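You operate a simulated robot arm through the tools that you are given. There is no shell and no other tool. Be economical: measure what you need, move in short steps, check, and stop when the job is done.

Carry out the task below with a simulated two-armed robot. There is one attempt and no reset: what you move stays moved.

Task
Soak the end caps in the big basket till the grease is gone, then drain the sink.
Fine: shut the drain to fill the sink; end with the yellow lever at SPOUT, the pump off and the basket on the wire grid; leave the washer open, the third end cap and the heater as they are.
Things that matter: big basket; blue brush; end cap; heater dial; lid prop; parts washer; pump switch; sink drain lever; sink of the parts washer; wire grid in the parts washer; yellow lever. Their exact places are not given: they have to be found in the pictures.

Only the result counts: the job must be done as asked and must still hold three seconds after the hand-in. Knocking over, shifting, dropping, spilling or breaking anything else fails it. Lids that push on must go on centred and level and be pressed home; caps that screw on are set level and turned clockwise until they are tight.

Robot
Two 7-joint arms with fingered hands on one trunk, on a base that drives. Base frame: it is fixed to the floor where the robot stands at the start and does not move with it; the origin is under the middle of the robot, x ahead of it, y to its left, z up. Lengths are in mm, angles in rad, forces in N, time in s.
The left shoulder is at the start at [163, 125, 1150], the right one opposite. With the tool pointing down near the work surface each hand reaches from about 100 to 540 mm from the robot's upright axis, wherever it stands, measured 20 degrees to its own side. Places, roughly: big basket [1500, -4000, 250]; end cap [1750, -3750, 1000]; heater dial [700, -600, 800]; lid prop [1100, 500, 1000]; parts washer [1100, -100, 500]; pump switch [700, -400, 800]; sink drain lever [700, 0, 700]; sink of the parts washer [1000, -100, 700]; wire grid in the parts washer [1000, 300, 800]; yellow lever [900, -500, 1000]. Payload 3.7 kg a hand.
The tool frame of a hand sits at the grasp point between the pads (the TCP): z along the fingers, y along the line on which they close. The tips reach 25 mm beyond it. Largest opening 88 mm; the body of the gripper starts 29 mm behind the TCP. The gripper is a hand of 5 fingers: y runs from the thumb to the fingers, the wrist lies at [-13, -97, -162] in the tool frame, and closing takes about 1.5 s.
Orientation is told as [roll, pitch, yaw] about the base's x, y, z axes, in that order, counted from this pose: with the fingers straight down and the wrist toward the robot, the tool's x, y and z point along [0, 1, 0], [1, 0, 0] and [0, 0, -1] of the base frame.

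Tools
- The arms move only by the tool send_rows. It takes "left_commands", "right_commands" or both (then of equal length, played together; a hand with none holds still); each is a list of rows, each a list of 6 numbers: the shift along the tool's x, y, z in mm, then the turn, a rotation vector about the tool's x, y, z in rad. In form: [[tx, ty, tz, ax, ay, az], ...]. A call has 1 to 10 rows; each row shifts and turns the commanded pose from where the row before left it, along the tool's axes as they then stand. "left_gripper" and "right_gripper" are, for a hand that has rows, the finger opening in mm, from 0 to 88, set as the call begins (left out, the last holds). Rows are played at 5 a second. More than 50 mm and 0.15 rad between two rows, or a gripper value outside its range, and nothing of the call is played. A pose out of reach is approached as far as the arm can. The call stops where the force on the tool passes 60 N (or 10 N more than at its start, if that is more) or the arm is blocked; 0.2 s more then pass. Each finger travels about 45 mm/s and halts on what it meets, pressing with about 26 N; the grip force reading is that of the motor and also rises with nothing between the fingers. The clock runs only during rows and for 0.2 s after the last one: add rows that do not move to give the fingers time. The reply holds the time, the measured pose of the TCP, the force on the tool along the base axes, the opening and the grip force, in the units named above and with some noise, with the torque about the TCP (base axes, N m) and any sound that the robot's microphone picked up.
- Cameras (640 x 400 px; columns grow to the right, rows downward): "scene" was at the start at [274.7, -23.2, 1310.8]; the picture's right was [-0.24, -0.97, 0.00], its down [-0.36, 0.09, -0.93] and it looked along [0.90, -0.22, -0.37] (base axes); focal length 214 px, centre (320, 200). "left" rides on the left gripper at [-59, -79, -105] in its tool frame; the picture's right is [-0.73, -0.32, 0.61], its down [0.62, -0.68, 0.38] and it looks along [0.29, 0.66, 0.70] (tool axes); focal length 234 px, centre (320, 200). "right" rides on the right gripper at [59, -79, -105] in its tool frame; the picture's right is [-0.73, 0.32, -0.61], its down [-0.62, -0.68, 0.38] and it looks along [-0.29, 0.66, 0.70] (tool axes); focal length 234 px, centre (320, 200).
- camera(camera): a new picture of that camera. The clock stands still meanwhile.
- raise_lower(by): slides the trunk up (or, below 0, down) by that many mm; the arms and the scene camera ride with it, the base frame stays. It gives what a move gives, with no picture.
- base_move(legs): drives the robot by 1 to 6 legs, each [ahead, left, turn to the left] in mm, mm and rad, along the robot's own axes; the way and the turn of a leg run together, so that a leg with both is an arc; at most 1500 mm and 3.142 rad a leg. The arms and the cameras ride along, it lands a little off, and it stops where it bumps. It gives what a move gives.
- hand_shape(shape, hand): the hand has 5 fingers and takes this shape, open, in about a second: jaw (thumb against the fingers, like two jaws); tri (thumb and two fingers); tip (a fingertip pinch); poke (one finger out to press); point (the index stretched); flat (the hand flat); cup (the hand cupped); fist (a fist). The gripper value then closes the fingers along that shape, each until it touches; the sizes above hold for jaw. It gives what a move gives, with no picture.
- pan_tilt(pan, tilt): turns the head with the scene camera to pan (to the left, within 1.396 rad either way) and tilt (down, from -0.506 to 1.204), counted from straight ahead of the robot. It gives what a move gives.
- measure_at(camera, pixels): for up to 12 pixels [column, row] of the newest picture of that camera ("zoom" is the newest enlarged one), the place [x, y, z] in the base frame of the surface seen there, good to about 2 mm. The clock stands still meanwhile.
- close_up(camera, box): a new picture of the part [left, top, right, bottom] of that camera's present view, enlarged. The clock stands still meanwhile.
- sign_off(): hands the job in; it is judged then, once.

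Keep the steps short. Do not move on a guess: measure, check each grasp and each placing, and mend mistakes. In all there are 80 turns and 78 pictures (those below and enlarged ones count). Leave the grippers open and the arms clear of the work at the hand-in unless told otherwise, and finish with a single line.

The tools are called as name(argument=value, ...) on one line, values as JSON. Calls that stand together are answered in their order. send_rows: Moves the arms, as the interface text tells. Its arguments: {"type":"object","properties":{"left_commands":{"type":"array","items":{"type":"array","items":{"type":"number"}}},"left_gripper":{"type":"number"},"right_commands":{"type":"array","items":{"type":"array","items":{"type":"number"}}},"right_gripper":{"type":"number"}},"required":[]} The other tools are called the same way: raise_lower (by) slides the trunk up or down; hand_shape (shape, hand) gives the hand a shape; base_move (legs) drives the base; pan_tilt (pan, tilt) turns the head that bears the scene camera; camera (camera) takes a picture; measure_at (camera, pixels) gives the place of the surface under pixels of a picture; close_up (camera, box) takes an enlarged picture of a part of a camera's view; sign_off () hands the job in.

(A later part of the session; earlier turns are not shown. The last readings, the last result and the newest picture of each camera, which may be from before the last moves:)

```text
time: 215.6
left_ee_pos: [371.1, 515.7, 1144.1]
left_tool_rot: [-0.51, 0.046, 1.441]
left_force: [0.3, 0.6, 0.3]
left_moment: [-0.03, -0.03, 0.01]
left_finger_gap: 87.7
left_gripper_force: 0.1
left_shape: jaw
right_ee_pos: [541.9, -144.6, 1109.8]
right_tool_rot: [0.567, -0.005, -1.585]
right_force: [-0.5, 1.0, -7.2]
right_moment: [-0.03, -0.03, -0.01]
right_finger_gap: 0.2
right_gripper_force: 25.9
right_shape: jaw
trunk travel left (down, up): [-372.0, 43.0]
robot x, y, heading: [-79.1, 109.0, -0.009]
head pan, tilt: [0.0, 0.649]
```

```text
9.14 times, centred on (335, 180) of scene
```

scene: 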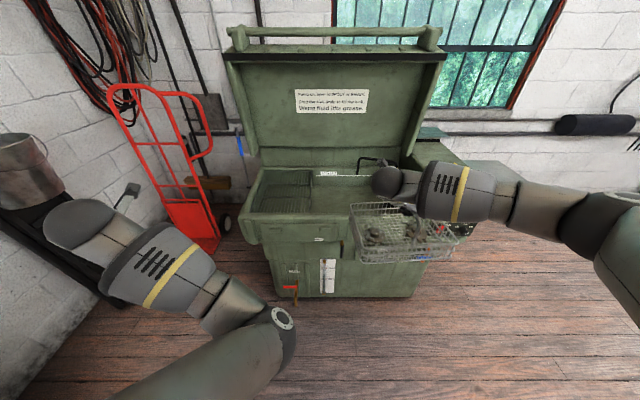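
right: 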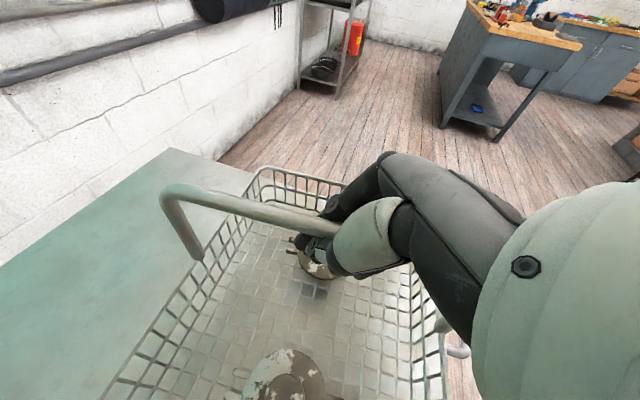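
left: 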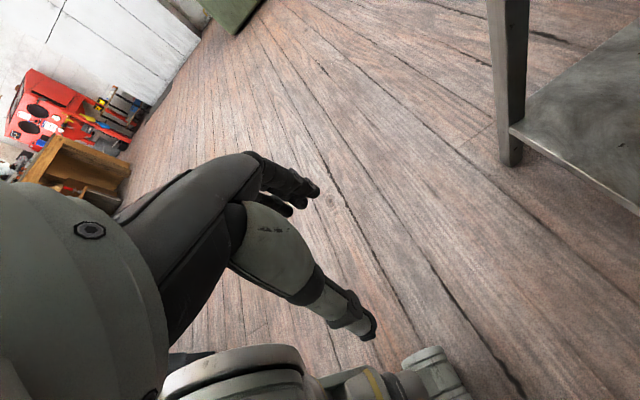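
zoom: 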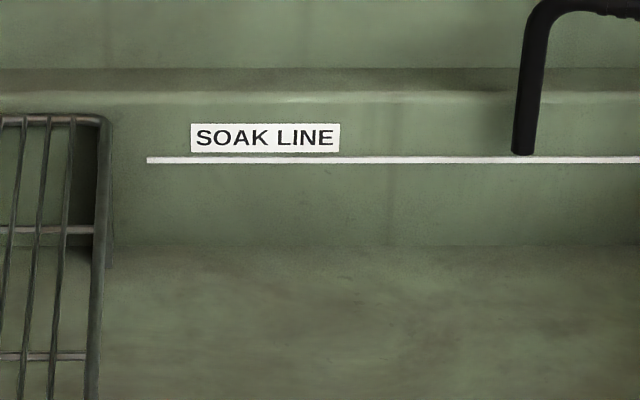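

Sink floor z=740, soak line z≈800, grid top z≈846 (y 155–450). I'll place the basket in the sink at about [955,-10]. First I move the hand 70 to the left, then drive in.

send_rows(right_commands=[[0, -24, 0, 0, 0, 0], [0, -23, 0, 0, 0, 0], [0, -23, 0, 0, 0, 0], [0, 0, 0, 0, 0, 0]])

base_move(legs=[[0, 66, 0.008], [405, 0, 0]])

camera(camera="scene")

```text
time: 216.6
left_ee_pos: [370.5, 514.0, 1144.5]
left_tool_rot: [-0.512, 0.044, 1.441]
left_force: [0.0, -1.4, 0.5]
left_moment: [0.04, 0.04, -0.01]
left_finger_gap: 87.5
left_gripper_force: 0.0
left_shape: jaw
right_ee_pos: [542.2, -73.8, 1112.9]
right_tool_rot: [0.573, -0.004, -1.585]
right_force: [-0.1, 0.0, -7.1]
right_moment: [-0.06, 0.01, 0.02]
right_finger_gap: 0.1
right_gripper_force: 25.6
right_shape: jaw
trunk travel left (down, up): [-372.0, 43.0]
robot x, y, heading: [-81.7, 105.9, -0.006]
head pan, tilt: [0.0, 0.649]
```

```text
time: 219.9
left_ee_pos: [765.4, 585.4, 1143.1]
left_tool_rot: [-0.512, 0.045, 1.447]
left_force: [-0.4, 0.4, -0.6]
left_moment: [0.04, 0.01, -0.01]
left_finger_gap: 87.6
left_gripper_force: 0.0
left_shape: jaw
right_ee_pos: [939.5, -2.4, 1113.0]
right_tool_rot: [0.569, -0.006, -1.578]
right_force: [0.5, 0.0, -6.8]
right_moment: [-0.02, -0.01, -0.01]
right_finger_gap: 0.1
right_gripper_force: 25.9
right_shape: jaw
trunk travel left (down, up): [-372.0, 43.0]
robot x, y, heading: [319.3, 174.8, -0.002]
head pan, tilt: [0.0, 0.649]
```

```text
31 pictures are left
```

scene: 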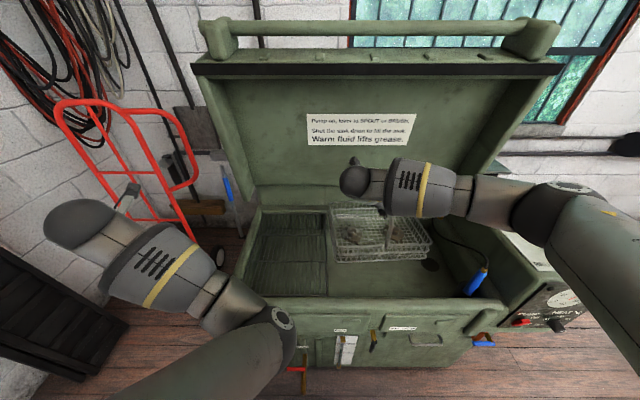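

The basket hangs over the sink. I'll lower it by arm, 222 mm down and 12 forward.

send_rows(right_commands=[[-7, 1, 33, 0, 0, 0], [-17, 1, 27, 0, 0, 0], [-17, 1, 27, 0, 0, 0], [-17, 0, 27, 0, 0, 0], [-17, 0, 27, 0, 0, 0], [-17, 0, 27, 0, 0, 0], [-17, 0, 27, 0, 0, 0], [0, 0, 0, 0, 0, 0]])

send_rows(right_commands=[[-2.5, 0, 4, 0, 0, 0], [-1.5, 0, 2.5, 0, 0, 0], [-1, 0, 1.7, 0, 0, 0], [0, 0, 0, 0, 0, 0]])

camera(camera="right")

```text
time: 221.7
left_ee_pos: [764.6, 584.1, 1144.8]
left_tool_rot: [-0.512, 0.045, 1.447]
left_force: [-0.6, 0.0, -0.5]
left_moment: [0.0, -0.02, 0.0]
left_finger_gap: 87.8
left_gripper_force: 0.0
left_shape: jaw
right_ee_pos: [951.0, -7.6, 891.3]
right_tool_rot: [0.57, -0.006, -1.579]
right_force: [-0.3, 0.8, -6.7]
right_moment: [-0.05, -0.02, -0.01]
right_finger_gap: 0.0
right_gripper_force: 26.7
right_shape: jaw
trunk travel left (down, up): [-372.0, 43.0]
robot x, y, heading: [317.9, 171.6, 0.006]
head pan, tilt: [0.0, 0.649]
```

```text
time: 222.7
left_ee_pos: [765.7, 583.6, 1144.6]
left_tool_rot: [-0.511, 0.046, 1.447]
left_force: [0.3, -0.4, 0.7]
left_moment: [0.01, 0.02, 0.02]
left_finger_gap: 87.7
left_gripper_force: 0.1
left_shape: jaw
right_ee_pos: [952.9, -7.9, 879.3]
right_tool_rot: [0.57, -0.009, -1.578]
right_force: [-0.3, 0.1, -5.3]
right_moment: [0.0, -0.05, -0.01]
right_finger_gap: 0.0
right_gripper_force: 26.2
right_shape: jaw
trunk travel left (down, up): [-372.0, 43.0]
robot x, y, heading: [316.7, 174.0, -0.002]
head pan, tilt: [0.0, 0.649]
```

```text
30 pictures are left
```

right: 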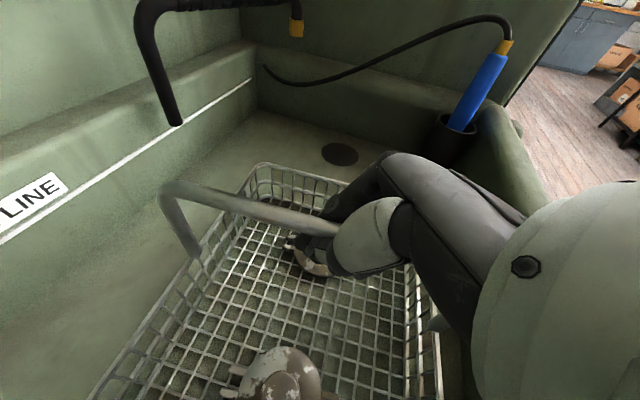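

It is 1–2 mm off the floor. I'll set it down, open, lift the hand straight off the bar, back away, then look at the drain lever.

send_rows(right_commands=[[-1.5, 0, 2.5, 0, 0, 0], [0, 0, 0, 0, 0, 0]])

send_rows(right_commands=[[0, 0, 0, 0, 0, 0], [0, 0, 0, 0, 0, 0], [0, 0, 0, 0, 0, 0], [0, 0, 0, 0, 0, 0], [0, 0, 0, 0, 0, 0], [0, 0, 0, 0, 0, 0], [0, 0, 0, 0, 0, 0], [0, 0, 0, 0, 0, 0], [0, 0, 0, 0, 0, 0], [0, 0, 0, 0, 0, 0]], right_gripper=88)

send_rows(right_commands=[[5, 0, -9, 0, 0, 0], [11, 0, -17, 0, 0, 0], [16, 0, -25, 0, 0, 0], [16, 0, -25, 0, 0, 0], [16, 0, -25, 0, 0, 0], [16, 0, -25, 0, 0, 0], [0, 0, 0, 0, 0, 0]])

base_move(legs=[[-360, 0, 0]])

send_rows(right_commands=[[0, 0, 0, 0, 0.13, 0], [0, 0, 0, 0, 0.13, 0], [0, 0, 0, 0, 0.13, 0], [0, 0, 0, 0, 0.13, 0], [0, 0, 0, 0, 0.13, 0], [0, 0, 0, 0, 0, 0], [0, 0, 0, 0, 0, 0], [0, 0, 0, 0, 0, 0], [0, 0, 0, 0, 0, 0], [0, 0, 0, 0, 0, 0]], right_gripper=0)

raise_lower(by=-250)

close_up(camera="scene", box=[260, 180, 480, 320])

camera(camera="right")

```text
time: 223.3
left_ee_pos: [764.3, 585.0, 1144.8]
left_tool_rot: [-0.511, 0.045, 1.448]
left_force: [0.3, -0.8, -0.7]
left_moment: [-0.01, -0.01, 0.01]
left_finger_gap: 87.8
left_gripper_force: 0.1
left_shape: jaw
right_ee_pos: [953.5, -7.1, 878.8]
right_tool_rot: [0.57, -0.005, -1.578]
right_force: [-0.6, 0.3, -0.6]
right_moment: [-0.03, -0.03, 0.0]
right_finger_gap: 0.1
right_gripper_force: 26.1
right_shape: jaw
trunk travel left (down, up): [-372.0, 43.0]
robot x, y, heading: [317.7, 173.2, 0.002]
head pan, tilt: [0.0, 0.649]
```

```text
time: 225.5
left_ee_pos: [764.3, 585.0, 1144.7]
left_tool_rot: [-0.512, 0.045, 1.448]
left_force: [0.7, 0.4, -0.6]
left_moment: [0.02, 0.0, -0.02]
left_finger_gap: 87.6
left_gripper_force: 0.1
left_shape: jaw
right_ee_pos: [953.9, -7.6, 878.2]
right_tool_rot: [0.571, -0.006, -1.578]
right_force: [0.0, -0.2, 0.7]
right_moment: [0.0, -0.01, -0.03]
right_finger_gap: 87.9
right_gripper_force: 0.0
right_shape: jaw
trunk travel left (down, up): [-372.0, 43.0]
robot x, y, heading: [318.9, 174.5, -0.003]
head pan, tilt: [0.0, 0.649]
```

```text
time: 227.1
left_ee_pos: [764.8, 584.0, 1144.5]
left_tool_rot: [-0.511, 0.046, 1.446]
left_force: [0.0, 0.0, -0.3]
left_moment: [-0.02, 0.0, 0.02]
left_finger_gap: 87.8
left_gripper_force: 0.0
left_shape: jaw
right_ee_pos: [950.3, -4.3, 1027.4]
right_tool_rot: [0.571, -0.005, -1.577]
right_force: [-0.3, 0.0, 0.2]
right_moment: [-0.01, -0.01, 0.01]
right_finger_gap: 87.7
right_gripper_force: 0.1
right_shape: jaw
trunk travel left (down, up): [-372.0, 43.0]
robot x, y, heading: [321.8, 172.3, 0.005]
head pan, tilt: [0.0, 0.649]
```

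```text
time: 229.4
left_ee_pos: [410.3, 580.8, 1143.9]
left_tool_rot: [-0.513, 0.046, 1.438]
left_force: [-0.5, -0.9, -0.3]
left_moment: [-0.01, 0.0, 0.0]
left_finger_gap: 87.8
left_gripper_force: 0.0
left_shape: jaw
right_ee_pos: [591.2, -9.9, 1026.4]
right_tool_rot: [0.57, -0.006, -1.589]
right_force: [-0.1, 0.4, -0.3]
right_moment: [0.01, 0.02, 0.0]
right_finger_gap: 87.7
right_gripper_force: 0.1
right_shape: jaw
trunk travel left (down, up): [-372.0, 43.0]
robot x, y, heading: [-40.0, 176.1, -0.007]
head pan, tilt: [0.0, 0.649]
```

```text
time: 231.6
left_ee_pos: [410.1, 580.5, 1144.6]
left_tool_rot: [-0.51, 0.045, 1.437]
left_force: [-0.5, -1.3, -1.0]
left_moment: [-0.02, -0.02, -0.01]
left_finger_gap: 87.9
left_gripper_force: 0.0
left_shape: jaw
right_ee_pos: [590.1, -9.3, 1027.0]
right_tool_rot: [1.219, -0.006, -1.588]
right_force: [-0.5, -0.1, -0.7]
right_moment: [0.01, -0.02, -0.03]
right_finger_gap: 0.0
right_gripper_force: 25.8
right_shape: jaw
trunk travel left (down, up): [-372.0, 43.0]
robot x, y, heading: [-39.4, 176.4, -0.007]
head pan, tilt: [0.0, 0.649]
```

```text
time: 234.2
left_ee_pos: [414.8, 582.0, 810.5]
left_tool_rot: [-0.232, 0.077, 1.456]
left_force: [0.3, 0.7, -0.1]
left_moment: [0.03, 0.02, -0.01]
left_finger_gap: 87.8
left_gripper_force: 0.1
left_shape: jaw
right_ee_pos: [590.8, -10.5, 777.4]
right_tool_rot: [1.222, -0.007, -1.588]
right_force: [-0.1, -0.4, 0.4]
right_moment: [0.0, -0.02, 0.01]
right_finger_gap: 0.1
right_gripper_force: 26.3
right_shape: jaw
trunk travel left (down, up): [-122.0, 293.0]
robot x, y, heading: [-37.9, 176.2, -0.012]
head pan, tilt: [0.0, 0.649]
```

```text
2.86 times, centred on (370, 250) of scene
```

zoom: 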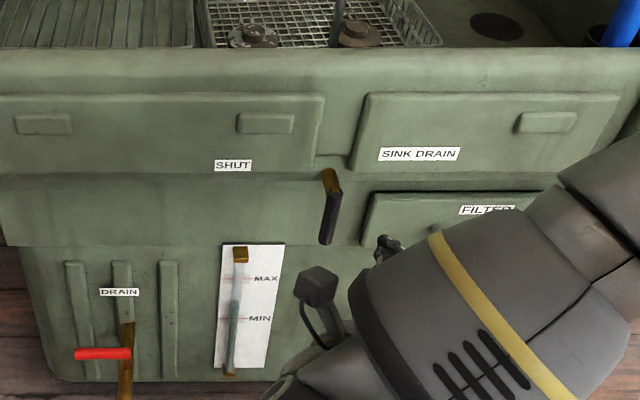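

```text
28 pictures are left
```

right: 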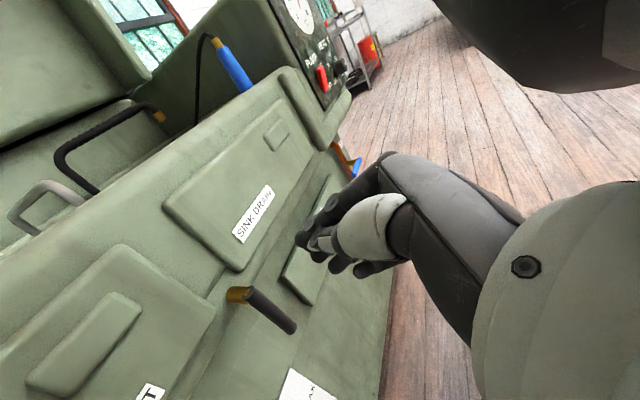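

The basket sits well in the sink. I'll measure the drain lever: pivot near (238,295), end near (293,328).

measure_at(camera="right", pixels=[[232, 295], [245, 292], [262, 305], [275, 315], [290, 326], [150, 392], [225, 310], [250, 225], [340, 265]])

measure_at(camera="zoom", pixels=[[326, 173], [332, 190], [328, 215], [325, 240], [233, 166], [300, 210]])

```text
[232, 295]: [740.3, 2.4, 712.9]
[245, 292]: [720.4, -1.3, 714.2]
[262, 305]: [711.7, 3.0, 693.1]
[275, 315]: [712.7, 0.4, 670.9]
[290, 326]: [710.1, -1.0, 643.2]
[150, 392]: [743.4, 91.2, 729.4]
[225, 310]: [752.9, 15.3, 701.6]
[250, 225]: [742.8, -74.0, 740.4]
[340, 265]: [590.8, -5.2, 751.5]
```

```text
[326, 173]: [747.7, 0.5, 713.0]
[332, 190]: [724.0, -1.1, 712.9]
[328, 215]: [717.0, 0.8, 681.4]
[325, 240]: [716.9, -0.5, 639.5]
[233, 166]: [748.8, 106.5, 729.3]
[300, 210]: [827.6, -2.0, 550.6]
```

Pivot at [y 0, z 714], handle hanging down to z≈637 at x≈705–725, SHUT to the left. I'll bring the closed fingers to its right side, low.

send_rows(right_commands=[[0, 20, 0, 0, 0, 0], [0, 20, 0, 0, 0, 0], [-35, 0, 13, 0, 0, 0], [-35, 0, 13, 0, 0, 0], [-36, 0, 13, 0, 0, 0], [0, 0, 0, 0, 0, 0]])

base_move(legs=[[110, 0, 0.01]])

camera(camera="right")

```text
time: 235.6
left_ee_pos: [415.6, 580.4, 808.7]
left_tool_rot: [-0.234, 0.079, 1.456]
left_force: [0.2, -0.3, 0.0]
left_moment: [-0.01, -0.03, -0.01]
left_finger_gap: 88.0
left_gripper_force: 0.1
left_shape: jaw
right_ee_pos: [591.4, -51.1, 660.6]
right_tool_rot: [1.22, -0.005, -1.587]
right_force: [0.0, 0.2, 0.7]
right_moment: [-0.03, -0.02, 0.0]
right_finger_gap: 0.0
right_gripper_force: 25.4
right_shape: jaw
trunk travel left (down, up): [-122.0, 293.0]
robot x, y, heading: [-35.5, 177.0, -0.011]
head pan, tilt: [0.0, 0.649]
```

```text
time: 236.8
left_ee_pos: [520.1, 586.5, 807.7]
left_tool_rot: [-0.23, 0.078, 1.466]
left_force: [0.9, -0.1, 0.6]
left_moment: [0.03, 0.0, 0.01]
left_finger_gap: 88.2
left_gripper_force: 0.0
left_shape: jaw
right_ee_pos: [702.1, -43.9, 660.5]
right_tool_rot: [1.22, -0.006, -1.578]
right_force: [-0.1, 0.6, 0.2]
right_moment: [0.01, -0.01, 0.0]
right_finger_gap: 0.0
right_gripper_force: 25.9
right_shape: jaw
trunk travel left (down, up): [-122.0, 293.0]
robot x, y, heading: [70.2, 175.8, 0.001]
head pan, tilt: [0.0, 0.649]
```

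```text
27 pictures are left
```

right: 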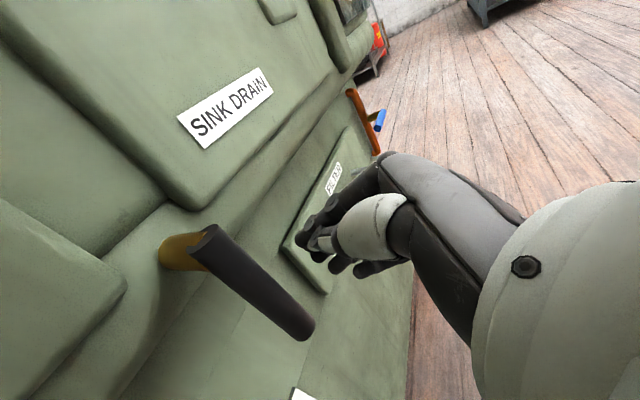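

The fingers stand right of the handle. I'll sweep them left and upward along the lever's arc.

send_rows(right_commands=[[2, -16, -1, 0, 0, 0], [-3, -14, 1, 0, 0, 0], [-3, -13, 1, 0, 0, 0], [0, -13, 0, 0, 0, 0], [3, -14, -1, 0, 0, 0], [7, -13, -2, 0, 0, 0], [9, -11, -3, 0, 0, 0], [9, -3, -3, 0, 0, 0], [0, 0, 0, 0, 0, 0]])

camera(camera="right")

```text
time: 238.8
left_ee_pos: [520.3, 585.8, 809.2]
left_tool_rot: [-0.232, 0.078, 1.465]
left_force: [-0.2, 0.1, 0.8]
left_moment: [0.0, -0.02, 0.0]
left_finger_gap: 88.0
left_gripper_force: 0.2
left_shape: jaw
right_ee_pos: [705.1, 52.6, 686.2]
right_tool_rot: [1.218, -0.006, -1.577]
right_force: [-0.3, 0.3, -0.3]
right_moment: [-0.03, 0.01, -0.01]
right_finger_gap: 0.0
right_gripper_force: 26.0
right_shape: jaw
trunk travel left (down, up): [-122.0, 293.0]
robot x, y, heading: [65.4, 171.8, 0.004]
head pan, tilt: [0.0, 0.649]
```

```text
26 pictures are left
```

right: 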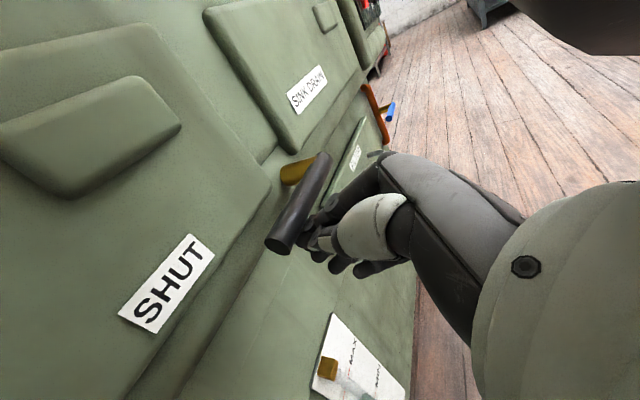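

The lever now points left to SHUT. I'll measure its ends to see whether it is all the way.

measure_at(camera="right", pixels=[[275, 243], [290, 220], [305, 195], [320, 165], [285, 180]])

send_rows(right_commands=[[5, 0, -2, 0, 0, 0], [5, 0, -2, 0, 0, 0], [5, 0, -2, 0, 0, 0], [5, 0, -2, 0, 0, 0], [0, 0, 0, 0, 0, 0]])

camera(camera="right")

```text
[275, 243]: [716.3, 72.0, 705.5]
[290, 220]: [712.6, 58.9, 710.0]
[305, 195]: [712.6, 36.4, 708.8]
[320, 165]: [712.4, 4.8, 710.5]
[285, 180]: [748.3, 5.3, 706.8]
```

```text
time: 240.0
left_ee_pos: [521.5, 584.9, 807.1]
left_tool_rot: [-0.224, 0.078, 1.465]
left_force: [-0.1, -0.2, -0.3]
left_moment: [0.02, 0.02, 0.02]
left_finger_gap: 88.3
left_gripper_force: 0.1
left_shape: jaw
right_ee_pos: [701.3, 52.3, 697.1]
right_tool_rot: [1.196, -0.002, -1.576]
right_force: [-7.4, 1.5, -47.7]
right_moment: [0.17, 0.71, -0.03]
right_finger_gap: 0.1
right_gripper_force: 26.1
right_shape: jaw
trunk travel left (down, up): [-122.0, 293.0]
robot x, y, heading: [71.4, 174.2, -0.0]
head pan, tilt: [0.0, 0.649]
```

```text
25 pictures are left
```

right: 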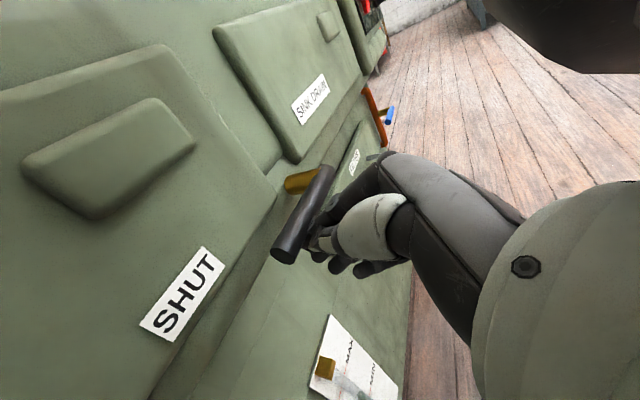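

The lever is hard against its SHUT stop (48 N). I'll lower the hand off it, back away, drive right to the control box, raise the trunk and turn the fingers down for the yellow lever.

send_rows(right_commands=[[-12, 0, 4, 0, 0, 0], [-14, 0, 5, 0, 0, 0], [-14, 0, 5, 0, 0, 0]])

base_move(legs=[[-150, 0, 0], [0, -395, 0]])

raise_lower(by=280)

send_rows(right_commands=[[18, 0, -8, 0, -0.14, 0], [17, 0, -10, 0, -0.14, 0], [16, 0, -12, 0, -0.14, 0], [14, 0, -14, 0, -0.14, 0], [12, 0, -16, 0, -0.14, 0], [10, 0, -17, 0, -0.14, 0], [8, 0, -18, 0, -0.14, 0], [5, 0, -19, 0, -0.12, 0], [0, 0, -20, 0, 0, 0], [0, 0, 0, 0, 0, 0]])

pan_tilt(pan=-0.2, tilt=0.75)

camera(camera="scene")

```text
time: 240.8
left_ee_pos: [519.2, 586.1, 810.8]
left_tool_rot: [-0.232, 0.078, 1.466]
left_force: [-0.3, 0.9, -0.7]
left_moment: [0.01, 0.01, -0.01]
left_finger_gap: 88.0
left_gripper_force: 0.2
left_shape: jaw
right_ee_pos: [703.5, 53.0, 665.7]
right_tool_rot: [1.226, -0.005, -1.579]
right_force: [0.0, 0.6, 0.5]
right_moment: [0.03, 0.03, 0.01]
right_finger_gap: 0.0
right_gripper_force: 25.6
right_shape: jaw
trunk travel left (down, up): [-122.0, 293.0]
robot x, y, heading: [71.5, 171.3, 0.0]
head pan, tilt: [0.0, 0.649]
```

```text
time: 245.8
left_ee_pos: [374.8, 179.5, 809.8]
left_tool_rot: [-0.23, 0.078, 1.454]
left_force: [0.2, 0.2, 0.6]
left_moment: [0.01, -0.01, 0.0]
left_finger_gap: 87.6
left_gripper_force: 0.1
left_shape: jaw
right_ee_pos: [551.4, -356.2, 663.1]
right_tool_rot: [1.219, -0.005, -1.588]
right_force: [0.1, 0.0, 0.9]
right_moment: [-0.02, 0.0, -0.01]
right_finger_gap: 0.2
right_gripper_force: 26.1
right_shape: jaw
trunk travel left (down, up): [-122.0, 293.0]
robot x, y, heading: [-78.9, -226.4, -0.005]
head pan, tilt: [0.0, 0.649]
```

```text
time: 248.6
left_ee_pos: [375.7, 179.0, 1087.9]
left_tool_rot: [-0.231, 0.079, 1.454]
left_force: [0.3, -1.0, 0.0]
left_moment: [-0.01, 0.03, 0.01]
left_finger_gap: 87.8
left_gripper_force: 0.0
left_shape: jaw
right_ee_pos: [552.0, -355.8, 943.8]
right_tool_rot: [1.221, -0.006, -1.587]
right_force: [0.5, -0.1, 0.2]
right_moment: [0.01, -0.01, -0.02]
right_finger_gap: 0.0
right_gripper_force: 25.6
right_shape: jaw
trunk travel left (down, up): [-402.0, 13.0]
robot x, y, heading: [-81.0, -230.2, -0.01]
head pan, tilt: [0.0, 0.649]
```

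```text
time: 250.8
left_ee_pos: [376.4, 179.9, 1088.4]
left_tool_rot: [-0.234, 0.078, 1.452]
left_force: [-0.6, -0.4, 0.1]
left_moment: [0.01, -0.01, 0.0]
left_finger_gap: 87.9
left_gripper_force: 0.1
left_shape: jaw
right_ee_pos: [547.4, -353.0, 1121.1]
right_tool_rot: [0.117, -0.006, -1.588]
right_force: [0.7, 0.5, -0.3]
right_moment: [-0.02, 0.0, 0.02]
right_finger_gap: 0.0
right_gripper_force: 26.3
right_shape: jaw
trunk travel left (down, up): [-402.0, 13.0]
robot x, y, heading: [-78.6, -226.7, -0.01]
head pan, tilt: [0.0, 0.649]
```

```text
time: 251.6
left_ee_pos: [374.1, 179.2, 1088.9]
left_tool_rot: [-0.233, 0.08, 1.454]
left_force: [-1.8, -0.2, -1.1]
left_moment: [0.0, 0.0, 0.0]
left_finger_gap: 87.9
left_gripper_force: 0.1
left_shape: jaw
right_ee_pos: [547.6, -353.6, 1120.4]
right_tool_rot: [0.12, -0.006, -1.586]
right_force: [-0.2, -0.5, 0.4]
right_moment: [0.0, -0.04, 0.01]
right_finger_gap: 0.1
right_gripper_force: 26.4
right_shape: jaw
trunk travel left (down, up): [-402.0, 13.0]
robot x, y, heading: [-77.3, -229.8, -0.008]
head pan, tilt: [-0.201, 0.75]
```

```text
24 pictures are left
```

scene: 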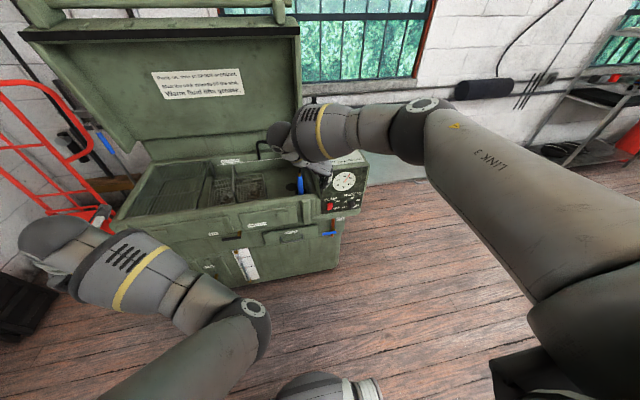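

The hand (z 1120) is clear above the box top (z 1020). I'll drive to bring it left of the yellow lever tip ([819,-505,1036]), then look with the hand camera.

base_move(legs=[[0, -85, 0.008], [266, 0, 0]])

camera(camera="right")

```text
time: 254.5
left_ee_pos: [643.8, 96.1, 1089.1]
left_tool_rot: [-0.23, 0.079, 1.458]
left_force: [0.6, 1.2, 0.3]
left_moment: [-0.02, 0.03, -0.01]
left_finger_gap: 87.6
left_gripper_force: 0.0
left_shape: jaw
right_ee_pos: [816.9, -435.9, 1120.6]
right_tool_rot: [0.121, -0.004, -1.585]
right_force: [0.6, 0.3, 0.1]
right_moment: [-0.02, 0.02, -0.02]
right_finger_gap: 0.3
right_gripper_force: 26.2
right_shape: jaw
trunk travel left (down, up): [-402.0, 13.0]
robot x, y, heading: [185.8, -311.5, -0.011]
head pan, tilt: [-0.201, 0.75]
```

```text
23 pictures are left
```

right: 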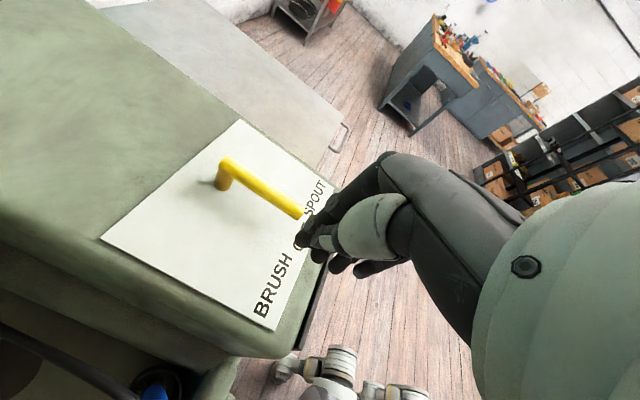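

measure_at(camera="right", pixels=[[230, 163], [260, 190], [298, 215], [312, 198], [320, 187], [272, 285], [240, 125], [265, 325], [222, 183], [306, 213]])

```text
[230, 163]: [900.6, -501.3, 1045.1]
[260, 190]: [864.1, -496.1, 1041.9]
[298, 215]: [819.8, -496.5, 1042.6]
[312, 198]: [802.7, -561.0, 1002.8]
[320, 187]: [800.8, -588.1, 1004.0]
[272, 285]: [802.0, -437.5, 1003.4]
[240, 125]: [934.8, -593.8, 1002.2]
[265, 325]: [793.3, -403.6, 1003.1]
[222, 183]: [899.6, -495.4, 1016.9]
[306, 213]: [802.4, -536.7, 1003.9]
```

Lever pivot [900,-500], tip [817,-497], arm z 1030–1044, plate z 1003; SPOUT lies to the right (y≈−570). I'll lower the fingers beside the lever and push right.

send_rows(right_commands=[[-3, 0, 26, 0, 0, 0], [-3, 0, 26, 0, 0, 0], [-3, 0, 26, 0, 0, 0], [0, 12, 0, 0, 0, 0], [0, 12, 0, 0, 0, 0], [0, 12, 0, 0, 0, 0], [0, 12, 0, 0, 0, 0], [0, 12, 0, 0, 0, 0], [0, 12, 0, 0, 0, 0], [0, 0, 0, 0, 0, 0]])

camera(camera="right")

```text
time: 256.7
left_ee_pos: [642.0, 94.9, 1089.4]
left_tool_rot: [-0.233, 0.077, 1.458]
left_force: [0.5, 0.4, -0.5]
left_moment: [0.0, 0.0, 0.04]
left_finger_gap: 87.8
left_gripper_force: 0.0
left_shape: jaw
right_ee_pos: [814.2, -509.6, 1042.0]
right_tool_rot: [0.12, -0.007, -1.586]
right_force: [-0.8, 0.0, -0.1]
right_moment: [0.0, -0.02, 0.04]
right_finger_gap: 0.2
right_gripper_force: 26.1
right_shape: jaw
trunk travel left (down, up): [-402.0, 13.0]
robot x, y, heading: [186.6, -311.3, -0.003]
head pan, tilt: [-0.201, 0.75]
```

```text
22 pictures are left
```

right: 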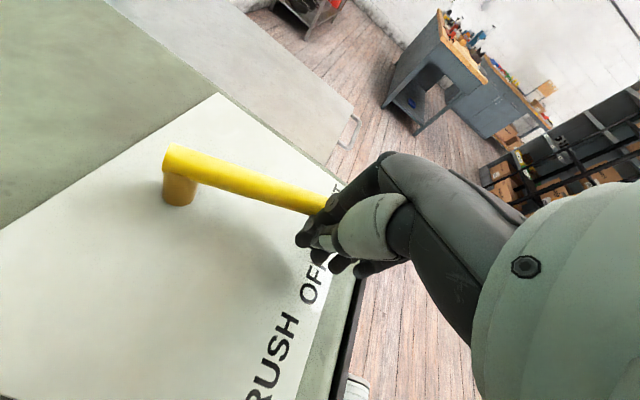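

send_rows(right_commands=[[3, 12, 0, 0, 0, 0], [3, 12, 0, 0, 0, 0], [3, 10, 0, 0, 0, 0], [0, 0, 0, 0, 0, 0]])

camera(camera="right")

measure_at(camera="right", pixels=[[180, 155], [215, 175], [250, 185], [290, 200], [310, 205]])

```text
time: 257.7
left_ee_pos: [642.4, 95.6, 1088.8]
left_tool_rot: [-0.232, 0.077, 1.456]
left_force: [-0.2, -0.3, 0.0]
left_moment: [-0.02, 0.01, 0.03]
left_finger_gap: 87.7
left_gripper_force: 0.1
left_shape: jaw
right_ee_pos: [823.8, -543.0, 1045.2]
right_tool_rot: [0.12, -0.007, -1.585]
right_force: [0.2, 0.3, -0.4]
right_moment: [0.0, -0.01, 0.0]
right_finger_gap: 0.1
right_gripper_force: 26.3
right_shape: jaw
trunk travel left (down, up): [-402.0, 13.0]
robot x, y, heading: [187.3, -311.9, -0.011]
head pan, tilt: [-0.201, 0.75]
```

```text
21 pictures are left
```

right: 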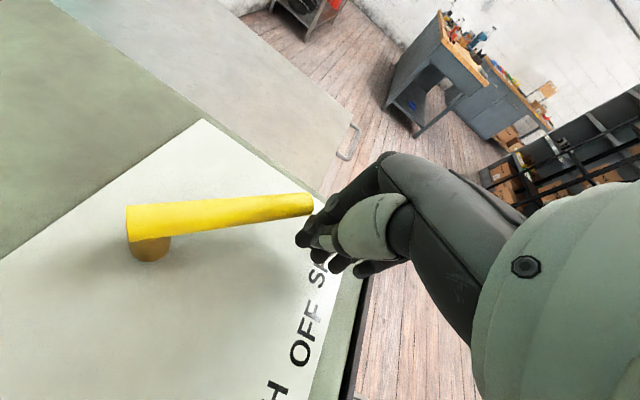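

```text
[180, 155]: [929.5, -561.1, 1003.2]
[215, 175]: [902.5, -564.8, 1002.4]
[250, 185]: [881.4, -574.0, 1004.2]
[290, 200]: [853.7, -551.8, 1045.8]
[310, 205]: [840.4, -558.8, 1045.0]
```

The lever is now about 44° toward SPOUT. A small further push tells whether it is at its stop.

send_rows(right_commands=[[2, 5, 0, 0, 0, 0], [1, 4, 0, 0, 0, 0], [0, 0, 0, 0, 0, 0]])

close_up(camera="right", box=[80, 100, 400, 400])

```text
time: 258.5
left_ee_pos: [641.3, 96.7, 1089.1]
left_tool_rot: [-0.233, 0.078, 1.457]
left_force: [0.5, -0.3, 0.0]
left_moment: [-0.02, 0.01, 0.02]
left_finger_gap: 87.8
left_gripper_force: 0.0
left_shape: jaw
right_ee_pos: [825.8, -549.3, 1044.0]
right_tool_rot: [0.118, -0.004, -1.583]
right_force: [-6.1, 10.0, 1.1]
right_moment: [0.05, 0.05, 0.05]
right_finger_gap: 0.1
right_gripper_force: 26.3
right_shape: jaw
trunk travel left (down, up): [-402.0, 13.0]
robot x, y, heading: [183.9, -312.6, -0.007]
head pan, tilt: [-0.201, 0.75]
```

```text
1.33 times, centred on (240, 250) of right
```

zoom: 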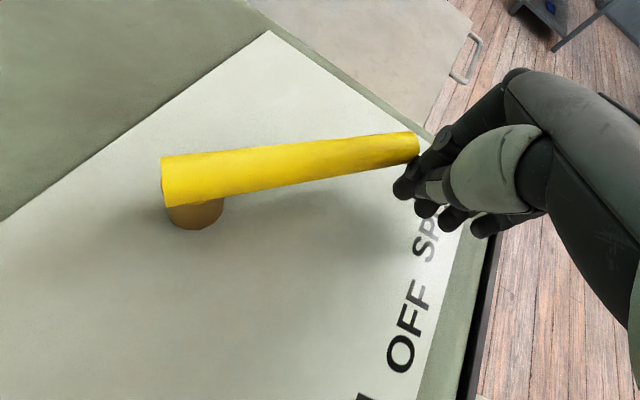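

There is a 10 N counter-force: the lever is at its SPOUT stop. I'll retreat up and back, point the fingers forward, lower, and shape the hand to poke for the pump switch.

send_rows(right_commands=[[0, -15, 0, 0, 0, 0], [0, -15, -5, 0, 0, 0], [0, 0, -40, 0, 0, 0], [0, 0, -40, 0, 0, 0], [0, 0, 0, 0, 0, 0]])

base_move(legs=[[-250, 0, 0.005]])

raise_lower(by=-250)

send_rows(right_commands=[[0, 0, 0, 0, 0.14, 0], [0, 0, 0, 0, 0.14, 0], [0, 0, 0, 0, 0.14, 0], [0, 0, 0, 0, 0.14, 0], [0, 0, 0, 0, 0.14, 0], [0, 0, 0, 0, 0.14, 0], [0, 0, 0, 0, 0.14, 0], [0, 0, 0, 0, 0.14, 0], [0, 0, 0, 0, 0.14, 0], [0, 0, 0, 0, 0, 0]])

hand_shape(shape="poke", hand="right")

camera(camera="right")

camera(camera="scene")

```text
time: 259.7
left_ee_pos: [642.6, 96.8, 1088.8]
left_tool_rot: [-0.232, 0.077, 1.457]
left_force: [-0.2, -0.1, -0.2]
left_moment: [0.02, 0.0, -0.03]
left_finger_gap: 87.9
left_gripper_force: 0.0
left_shape: jaw
right_ee_pos: [816.4, -520.3, 1127.5]
right_tool_rot: [0.12, -0.005, -1.587]
right_force: [-0.1, 0.2, -0.6]
right_moment: [-0.01, 0.02, -0.03]
right_finger_gap: 0.1
right_gripper_force: 25.4
right_shape: jaw
trunk travel left (down, up): [-402.0, 13.0]
robot x, y, heading: [189.3, -307.2, -0.005]
head pan, tilt: [-0.201, 0.75]
```

```text
time: 261.5
left_ee_pos: [394.0, 98.4, 1089.1]
left_tool_rot: [-0.233, 0.078, 1.461]
left_force: [-0.5, 0.5, -0.5]
left_moment: [0.03, 0.01, 0.05]
left_finger_gap: 87.7
left_gripper_force: 0.0
left_shape: jaw
right_ee_pos: [570.8, -514.7, 1127.5]
right_tool_rot: [0.12, -0.004, -1.582]
right_force: [0.7, 0.0, 0.2]
right_moment: [0.0, -0.01, 0.03]
right_finger_gap: 0.1
right_gripper_force: 26.2
right_shape: jaw
trunk travel left (down, up): [-402.0, 13.0]
robot x, y, heading: [-61.3, -309.5, -0.0]
head pan, tilt: [-0.201, 0.75]
```

```text
time: 264.1
left_ee_pos: [393.8, 98.9, 838.9]
left_tool_rot: [-0.235, 0.081, 1.459]
left_force: [0.3, 0.8, -0.1]
left_moment: [-0.01, -0.04, 0.02]
left_finger_gap: 87.7
left_gripper_force: 0.1
left_shape: jaw
right_ee_pos: [569.2, -515.5, 877.9]
right_tool_rot: [0.125, -0.003, -1.581]
right_force: [-0.1, -0.2, -0.1]
right_moment: [-0.02, 0.01, -0.01]
right_finger_gap: 0.0
right_gripper_force: 26.2
right_shape: jaw
trunk travel left (down, up): [-152.0, 263.0]
robot x, y, heading: [-60.9, -313.6, -0.004]
head pan, tilt: [-0.201, 0.75]
```

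```text
time: 266.2
left_ee_pos: [393.0, 98.3, 839.8]
left_tool_rot: [-0.232, 0.079, 1.46]
left_force: [-0.3, 0.2, -0.1]
left_moment: [0.01, -0.01, -0.05]
left_finger_gap: 87.6
left_gripper_force: 0.1
left_shape: jaw
right_ee_pos: [570.5, -516.0, 876.9]
right_tool_rot: [1.381, -0.008, -1.581]
right_force: [-0.4, 0.7, -0.3]
right_moment: [-0.04, -0.02, -0.01]
right_finger_gap: 0.2
right_gripper_force: 26.3
right_shape: jaw
trunk travel left (down, up): [-152.0, 263.0]
robot x, y, heading: [-59.4, -309.4, -0.0]
head pan, tilt: [-0.201, 0.75]
```

```text
time: 267.1
left_ee_pos: [394.5, 98.3, 839.3]
left_tool_rot: [-0.233, 0.078, 1.462]
left_force: [0.6, 0.3, 0.0]
left_moment: [0.02, 0.0, -0.01]
left_finger_gap: 87.8
left_gripper_force: 0.1
left_shape: jaw
right_ee_pos: [570.2, -515.5, 876.7]
right_tool_rot: [1.381, -0.006, -1.583]
right_force: [-0.8, 0.1, -1.1]
right_moment: [0.01, -0.01, -0.01]
right_finger_gap: 0.0
right_gripper_force: 0.1
right_shape: poke
trunk travel left (down, up): [-152.0, 263.0]
robot x, y, heading: [-56.2, -309.7, 0.002]
head pan, tilt: [-0.201, 0.75]
```

```text
19 pictures are left
```

right: 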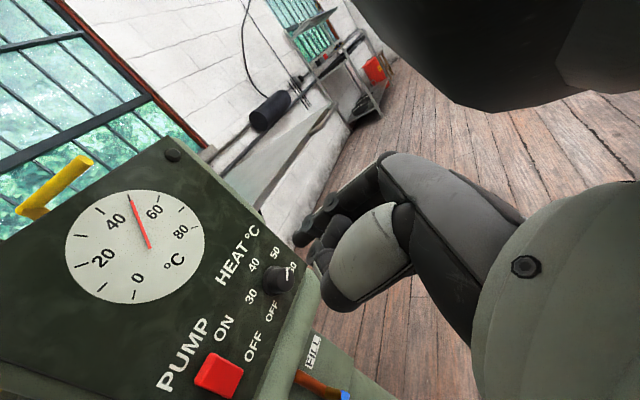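

```text
18 pictures are left
```

scene: 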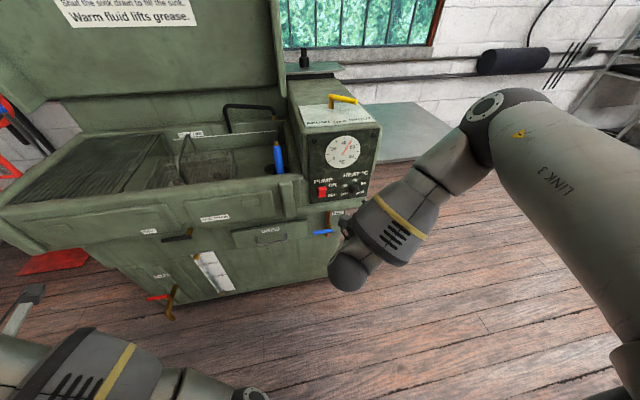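

I see the switch at (218,375), with ON toward the upper-left and OFF toward the lower-right. I'll measure the switch and my fingertip near (298,238).

measure_at(camera="right", pixels=[[204, 365], [210, 356], [218, 375], [230, 384], [238, 372], [200, 375], [190, 350], [300, 238], [332, 200], [310, 250], [320, 262], [345, 215]])

close_up(camera="right", box=[270, 140, 430, 320])

```text
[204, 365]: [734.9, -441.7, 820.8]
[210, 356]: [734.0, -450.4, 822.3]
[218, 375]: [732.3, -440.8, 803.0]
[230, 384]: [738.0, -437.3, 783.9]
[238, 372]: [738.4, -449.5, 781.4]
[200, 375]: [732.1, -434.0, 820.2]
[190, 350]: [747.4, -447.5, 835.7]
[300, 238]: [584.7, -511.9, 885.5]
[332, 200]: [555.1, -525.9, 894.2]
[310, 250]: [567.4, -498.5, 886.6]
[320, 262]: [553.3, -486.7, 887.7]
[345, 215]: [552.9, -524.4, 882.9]
```

```text
2.22 times, centred on (350, 230) of right
```

zoom: 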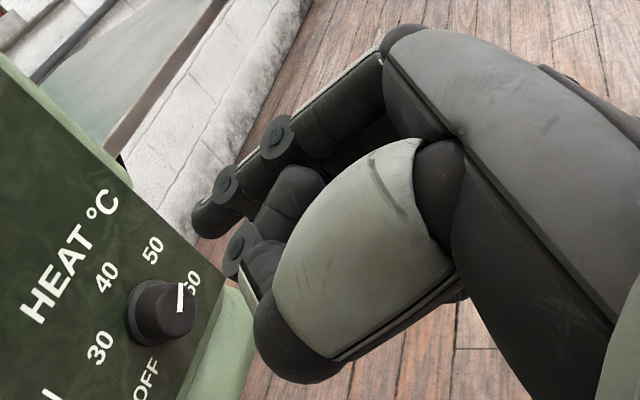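

Switch face x≈733, upper (ON) half at [735,-442,815], rocker now in at the bottom (OFF). My fingertip is about 22 mm ahead of the TCP. I'll line up with the upper half and drive close.

send_rows(right_commands=[[-21, -25, 4, 0, 0, 0], [-21, -25, 4, 0, 0, 0], [-19, -24, 4, 0, 0, 0], [0, 0, 0, 0, 0, 0]])

base_move(legs=[[118, 0, 0]])

camera(camera="right")

```text
time: 268.1
left_ee_pos: [394.6, 98.1, 839.2]
left_tool_rot: [-0.233, 0.08, 1.461]
left_force: [0.1, 0.8, -0.7]
left_moment: [0.0, 0.0, 0.01]
left_finger_gap: 87.8
left_gripper_force: 0.1
left_shape: jaw
right_ee_pos: [570.8, -440.2, 815.0]
right_tool_rot: [1.38, -0.006, -1.581]
right_force: [-0.1, -0.1, -0.7]
right_moment: [0.01, -0.01, -0.03]
right_finger_gap: 0.0
right_gripper_force: 0.0
right_shape: poke
trunk travel left (down, up): [-152.0, 263.0]
robot x, y, heading: [-59.6, -316.0, -0.003]
head pan, tilt: [-0.201, 0.75]
```

```text
time: 269.4
left_ee_pos: [512.4, 97.3, 838.7]
left_tool_rot: [-0.23, 0.078, 1.461]
left_force: [0.6, -0.7, -0.4]
left_moment: [-0.01, 0.03, 0.02]
left_finger_gap: 87.8
left_gripper_force: 0.0
left_shape: jaw
right_ee_pos: [687.8, -439.6, 814.1]
right_tool_rot: [1.379, -0.006, -1.583]
right_force: [-0.1, 0.6, 0.9]
right_moment: [-0.01, 0.01, 0.0]
right_finger_gap: 0.1
right_gripper_force: 0.2
right_shape: poke
trunk travel left (down, up): [-152.0, 263.0]
robot x, y, heading: [56.4, -313.4, -0.007]
head pan, tilt: [-0.201, 0.75]
```

```text
16 pictures are left
```

right: 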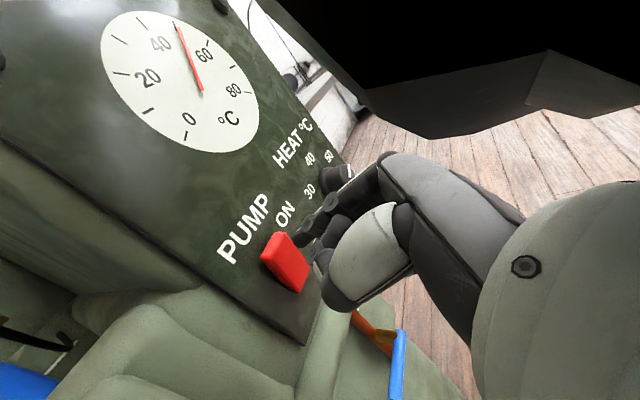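

The fingertip is just before the switch. I'll press forward in small steps.

send_rows(right_commands=[[2, 0, 8, 0, 0, 0], [2, 0, 8, 0, 0, 0], [1, 0, 5, 0, 0, 0], [1, 0, 4, 0, 0, 0], [1, 0, 4, 0, 0, 0], [0, 0, 0, 0, 0, 0]])

close_up(camera="right", box=[200, 170, 380, 310])

```text
time: 270.8
left_ee_pos: [508.5, 96.7, 840.6]
left_tool_rot: [-0.235, 0.077, 1.46]
left_force: [-0.8, 0.0, -0.2]
left_moment: [0.01, -0.02, 0.03]
left_finger_gap: 87.9
left_gripper_force: 0.1
left_shape: jaw
right_ee_pos: [714.0, -442.4, 815.8]
right_tool_rot: [1.375, -0.007, -1.585]
right_force: [-25.5, -4.9, 1.1]
right_moment: [-0.05, 0.4, -0.02]
right_finger_gap: 0.0
right_gripper_force: 0.1
right_shape: poke
trunk travel left (down, up): [-152.0, 263.0]
robot x, y, heading: [57.7, -308.8, -0.004]
head pan, tilt: [-0.201, 0.75]
```

```text
2.86 times, centred on (290, 240) of right
```

zoom: 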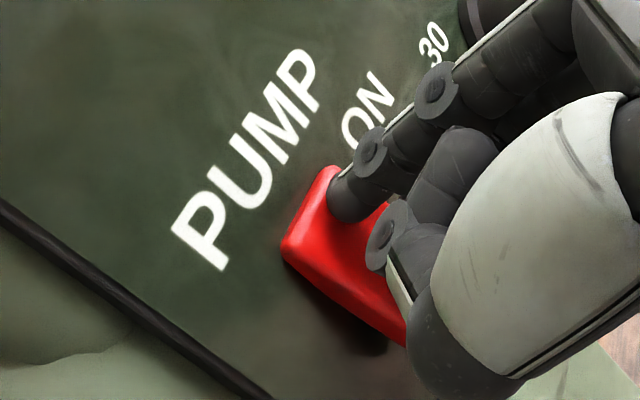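

The rocker's lower edge now stands out, so it's ON. I'll withdraw 45 mm and look at the sink, letting some time pass.

send_rows(right_commands=[[-4, 0, -22, 0, 0, 0], [-4, 0, -22, 0, 0, 0], [0, 0, 0, 0, 0, 0], [0, 0, 0, 0, 0, 0], [0, 0, 0, 0, 0, 0], [0, 0, 0, 0, 0, 0], [0, 0, 0, 0, 0, 0], [0, 0, 0, 0, 0, 0], [0, 0, 0, 0, 0, 0], [0, 0, 0, 0, 0, 0]])

pan_tilt(pan=0.2, tilt=0.65)

camera(camera="scene")

```text
time: 273.0
left_ee_pos: [512.5, 96.4, 839.0]
left_tool_rot: [-0.232, 0.078, 1.459]
left_force: [0.0, 0.5, 0.6]
left_moment: [0.0, -0.01, -0.01]
left_finger_gap: 88.0
left_gripper_force: 0.1
left_shape: jaw
right_ee_pos: [675.0, -442.6, 813.3]
right_tool_rot: [1.374, -0.003, -1.583]
right_force: [0.7, -0.3, 0.1]
right_moment: [0.02, 0.0, 0.02]
right_finger_gap: 0.1
right_gripper_force: 0.0
right_shape: poke
trunk travel left (down, up): [-152.0, 263.0]
robot x, y, heading: [61.6, -313.4, -0.002]
head pan, tilt: [-0.201, 0.75]
```

```text
time: 273.9
left_ee_pos: [511.4, 97.9, 839.0]
left_tool_rot: [-0.233, 0.078, 1.459]
left_force: [0.6, -0.5, 0.0]
left_moment: [-0.01, 0.0, 0.03]
left_finger_gap: 87.6
left_gripper_force: 0.0
left_shape: jaw
right_ee_pos: [674.4, -441.7, 815.3]
right_tool_rot: [1.376, -0.004, -1.583]
right_force: [0.0, 0.0, -0.7]
right_moment: [0.01, 0.0, 0.02]
right_finger_gap: 0.2
right_gripper_force: 0.0
right_shape: poke
trunk travel left (down, up): [-152.0, 263.0]
robot x, y, heading: [54.0, -310.1, -0.008]
head pan, tilt: [0.201, 0.649]
```

```text
14 pictures are left
```

scene: 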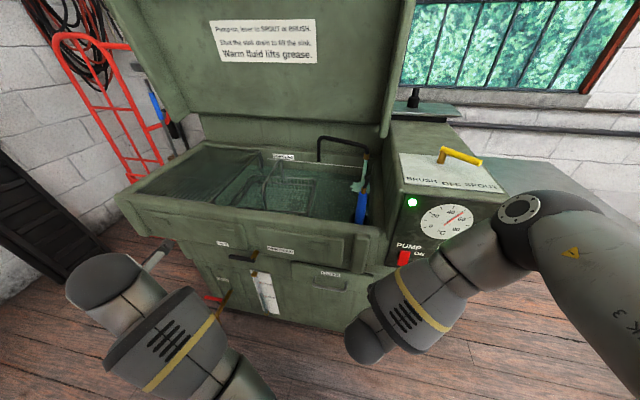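

The green lamp is on and the sink is already filling. I'll check the level.

close_up(camera="scene", box=[180, 130, 400, 260])

measure_at(camera="scene", pixels=[[330, 200], [300, 175], [250, 190], [345, 185], [225, 170], [283, 157]])

```text
2.91 times, centred on (290, 195) of scene
```

zoom: 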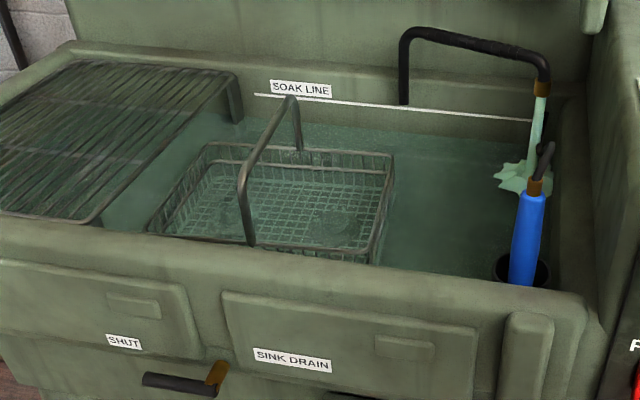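

```text
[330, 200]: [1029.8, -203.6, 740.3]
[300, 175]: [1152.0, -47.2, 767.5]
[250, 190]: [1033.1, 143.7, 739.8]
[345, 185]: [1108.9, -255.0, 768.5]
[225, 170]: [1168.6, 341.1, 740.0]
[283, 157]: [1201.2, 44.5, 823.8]
```

The level is 768 after about 4 s (floor 740); the soak line is about 803, so some 4–5 s remain. I'll line the fingertip up with the lower (OFF) half meanwhile, then re-measure.

send_rows(right_commands=[[-13, 0, 3, 0, 0, 0], [-13, 0, 3, 0, 0, 0], [2, 0, 10, 0, 0, 0], [0, 0, 0, 0, 0, 0], [0, 0, 0, 0, 0, 0], [0, 0, 0, 0, 0, 0], [0, 0, 0, 0, 0, 0], [0, 0, 0, 0, 0, 0], [0, 0, 0, 0, 0, 0]])

close_up(camera="scene", box=[180, 130, 400, 260])

measure_at(camera="zoom", pixels=[[350, 110], [450, 116], [420, 200], [440, 140], [460, 160], [400, 125], [480, 120]])

```text
time: 275.9
left_ee_pos: [510.5, 96.6, 839.8]
left_tool_rot: [-0.232, 0.079, 1.458]
left_force: [-0.6, 0.2, -0.4]
left_moment: [0.0, 0.0, 0.03]
left_finger_gap: 87.6
left_gripper_force: 0.1
left_shape: jaw
right_ee_pos: [683.1, -441.0, 788.5]
right_tool_rot: [1.38, -0.006, -1.583]
right_force: [0.7, -0.6, 0.2]
right_moment: [0.02, -0.03, 0.0]
right_finger_gap: 0.0
right_gripper_force: 0.0
right_shape: poke
trunk travel left (down, up): [-152.0, 263.0]
robot x, y, heading: [60.5, -311.2, -0.001]
head pan, tilt: [0.201, 0.649]
```

```text
2.91 times, centred on (290, 195) of scene
```

zoom: 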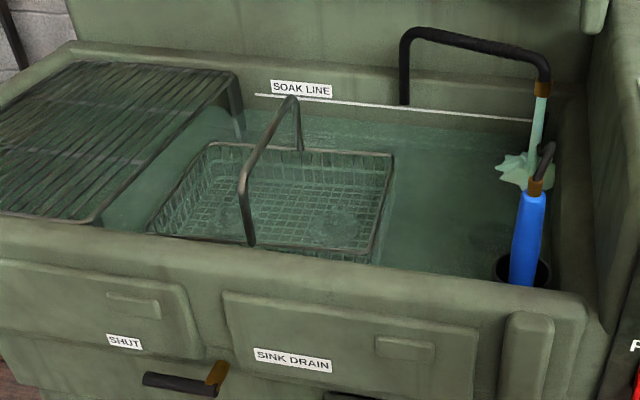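

```text
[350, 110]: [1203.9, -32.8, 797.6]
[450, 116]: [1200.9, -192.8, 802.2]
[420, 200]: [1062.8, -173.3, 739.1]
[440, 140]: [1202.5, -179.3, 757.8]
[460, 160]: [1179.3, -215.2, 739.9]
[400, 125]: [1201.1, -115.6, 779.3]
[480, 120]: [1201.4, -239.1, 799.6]
```

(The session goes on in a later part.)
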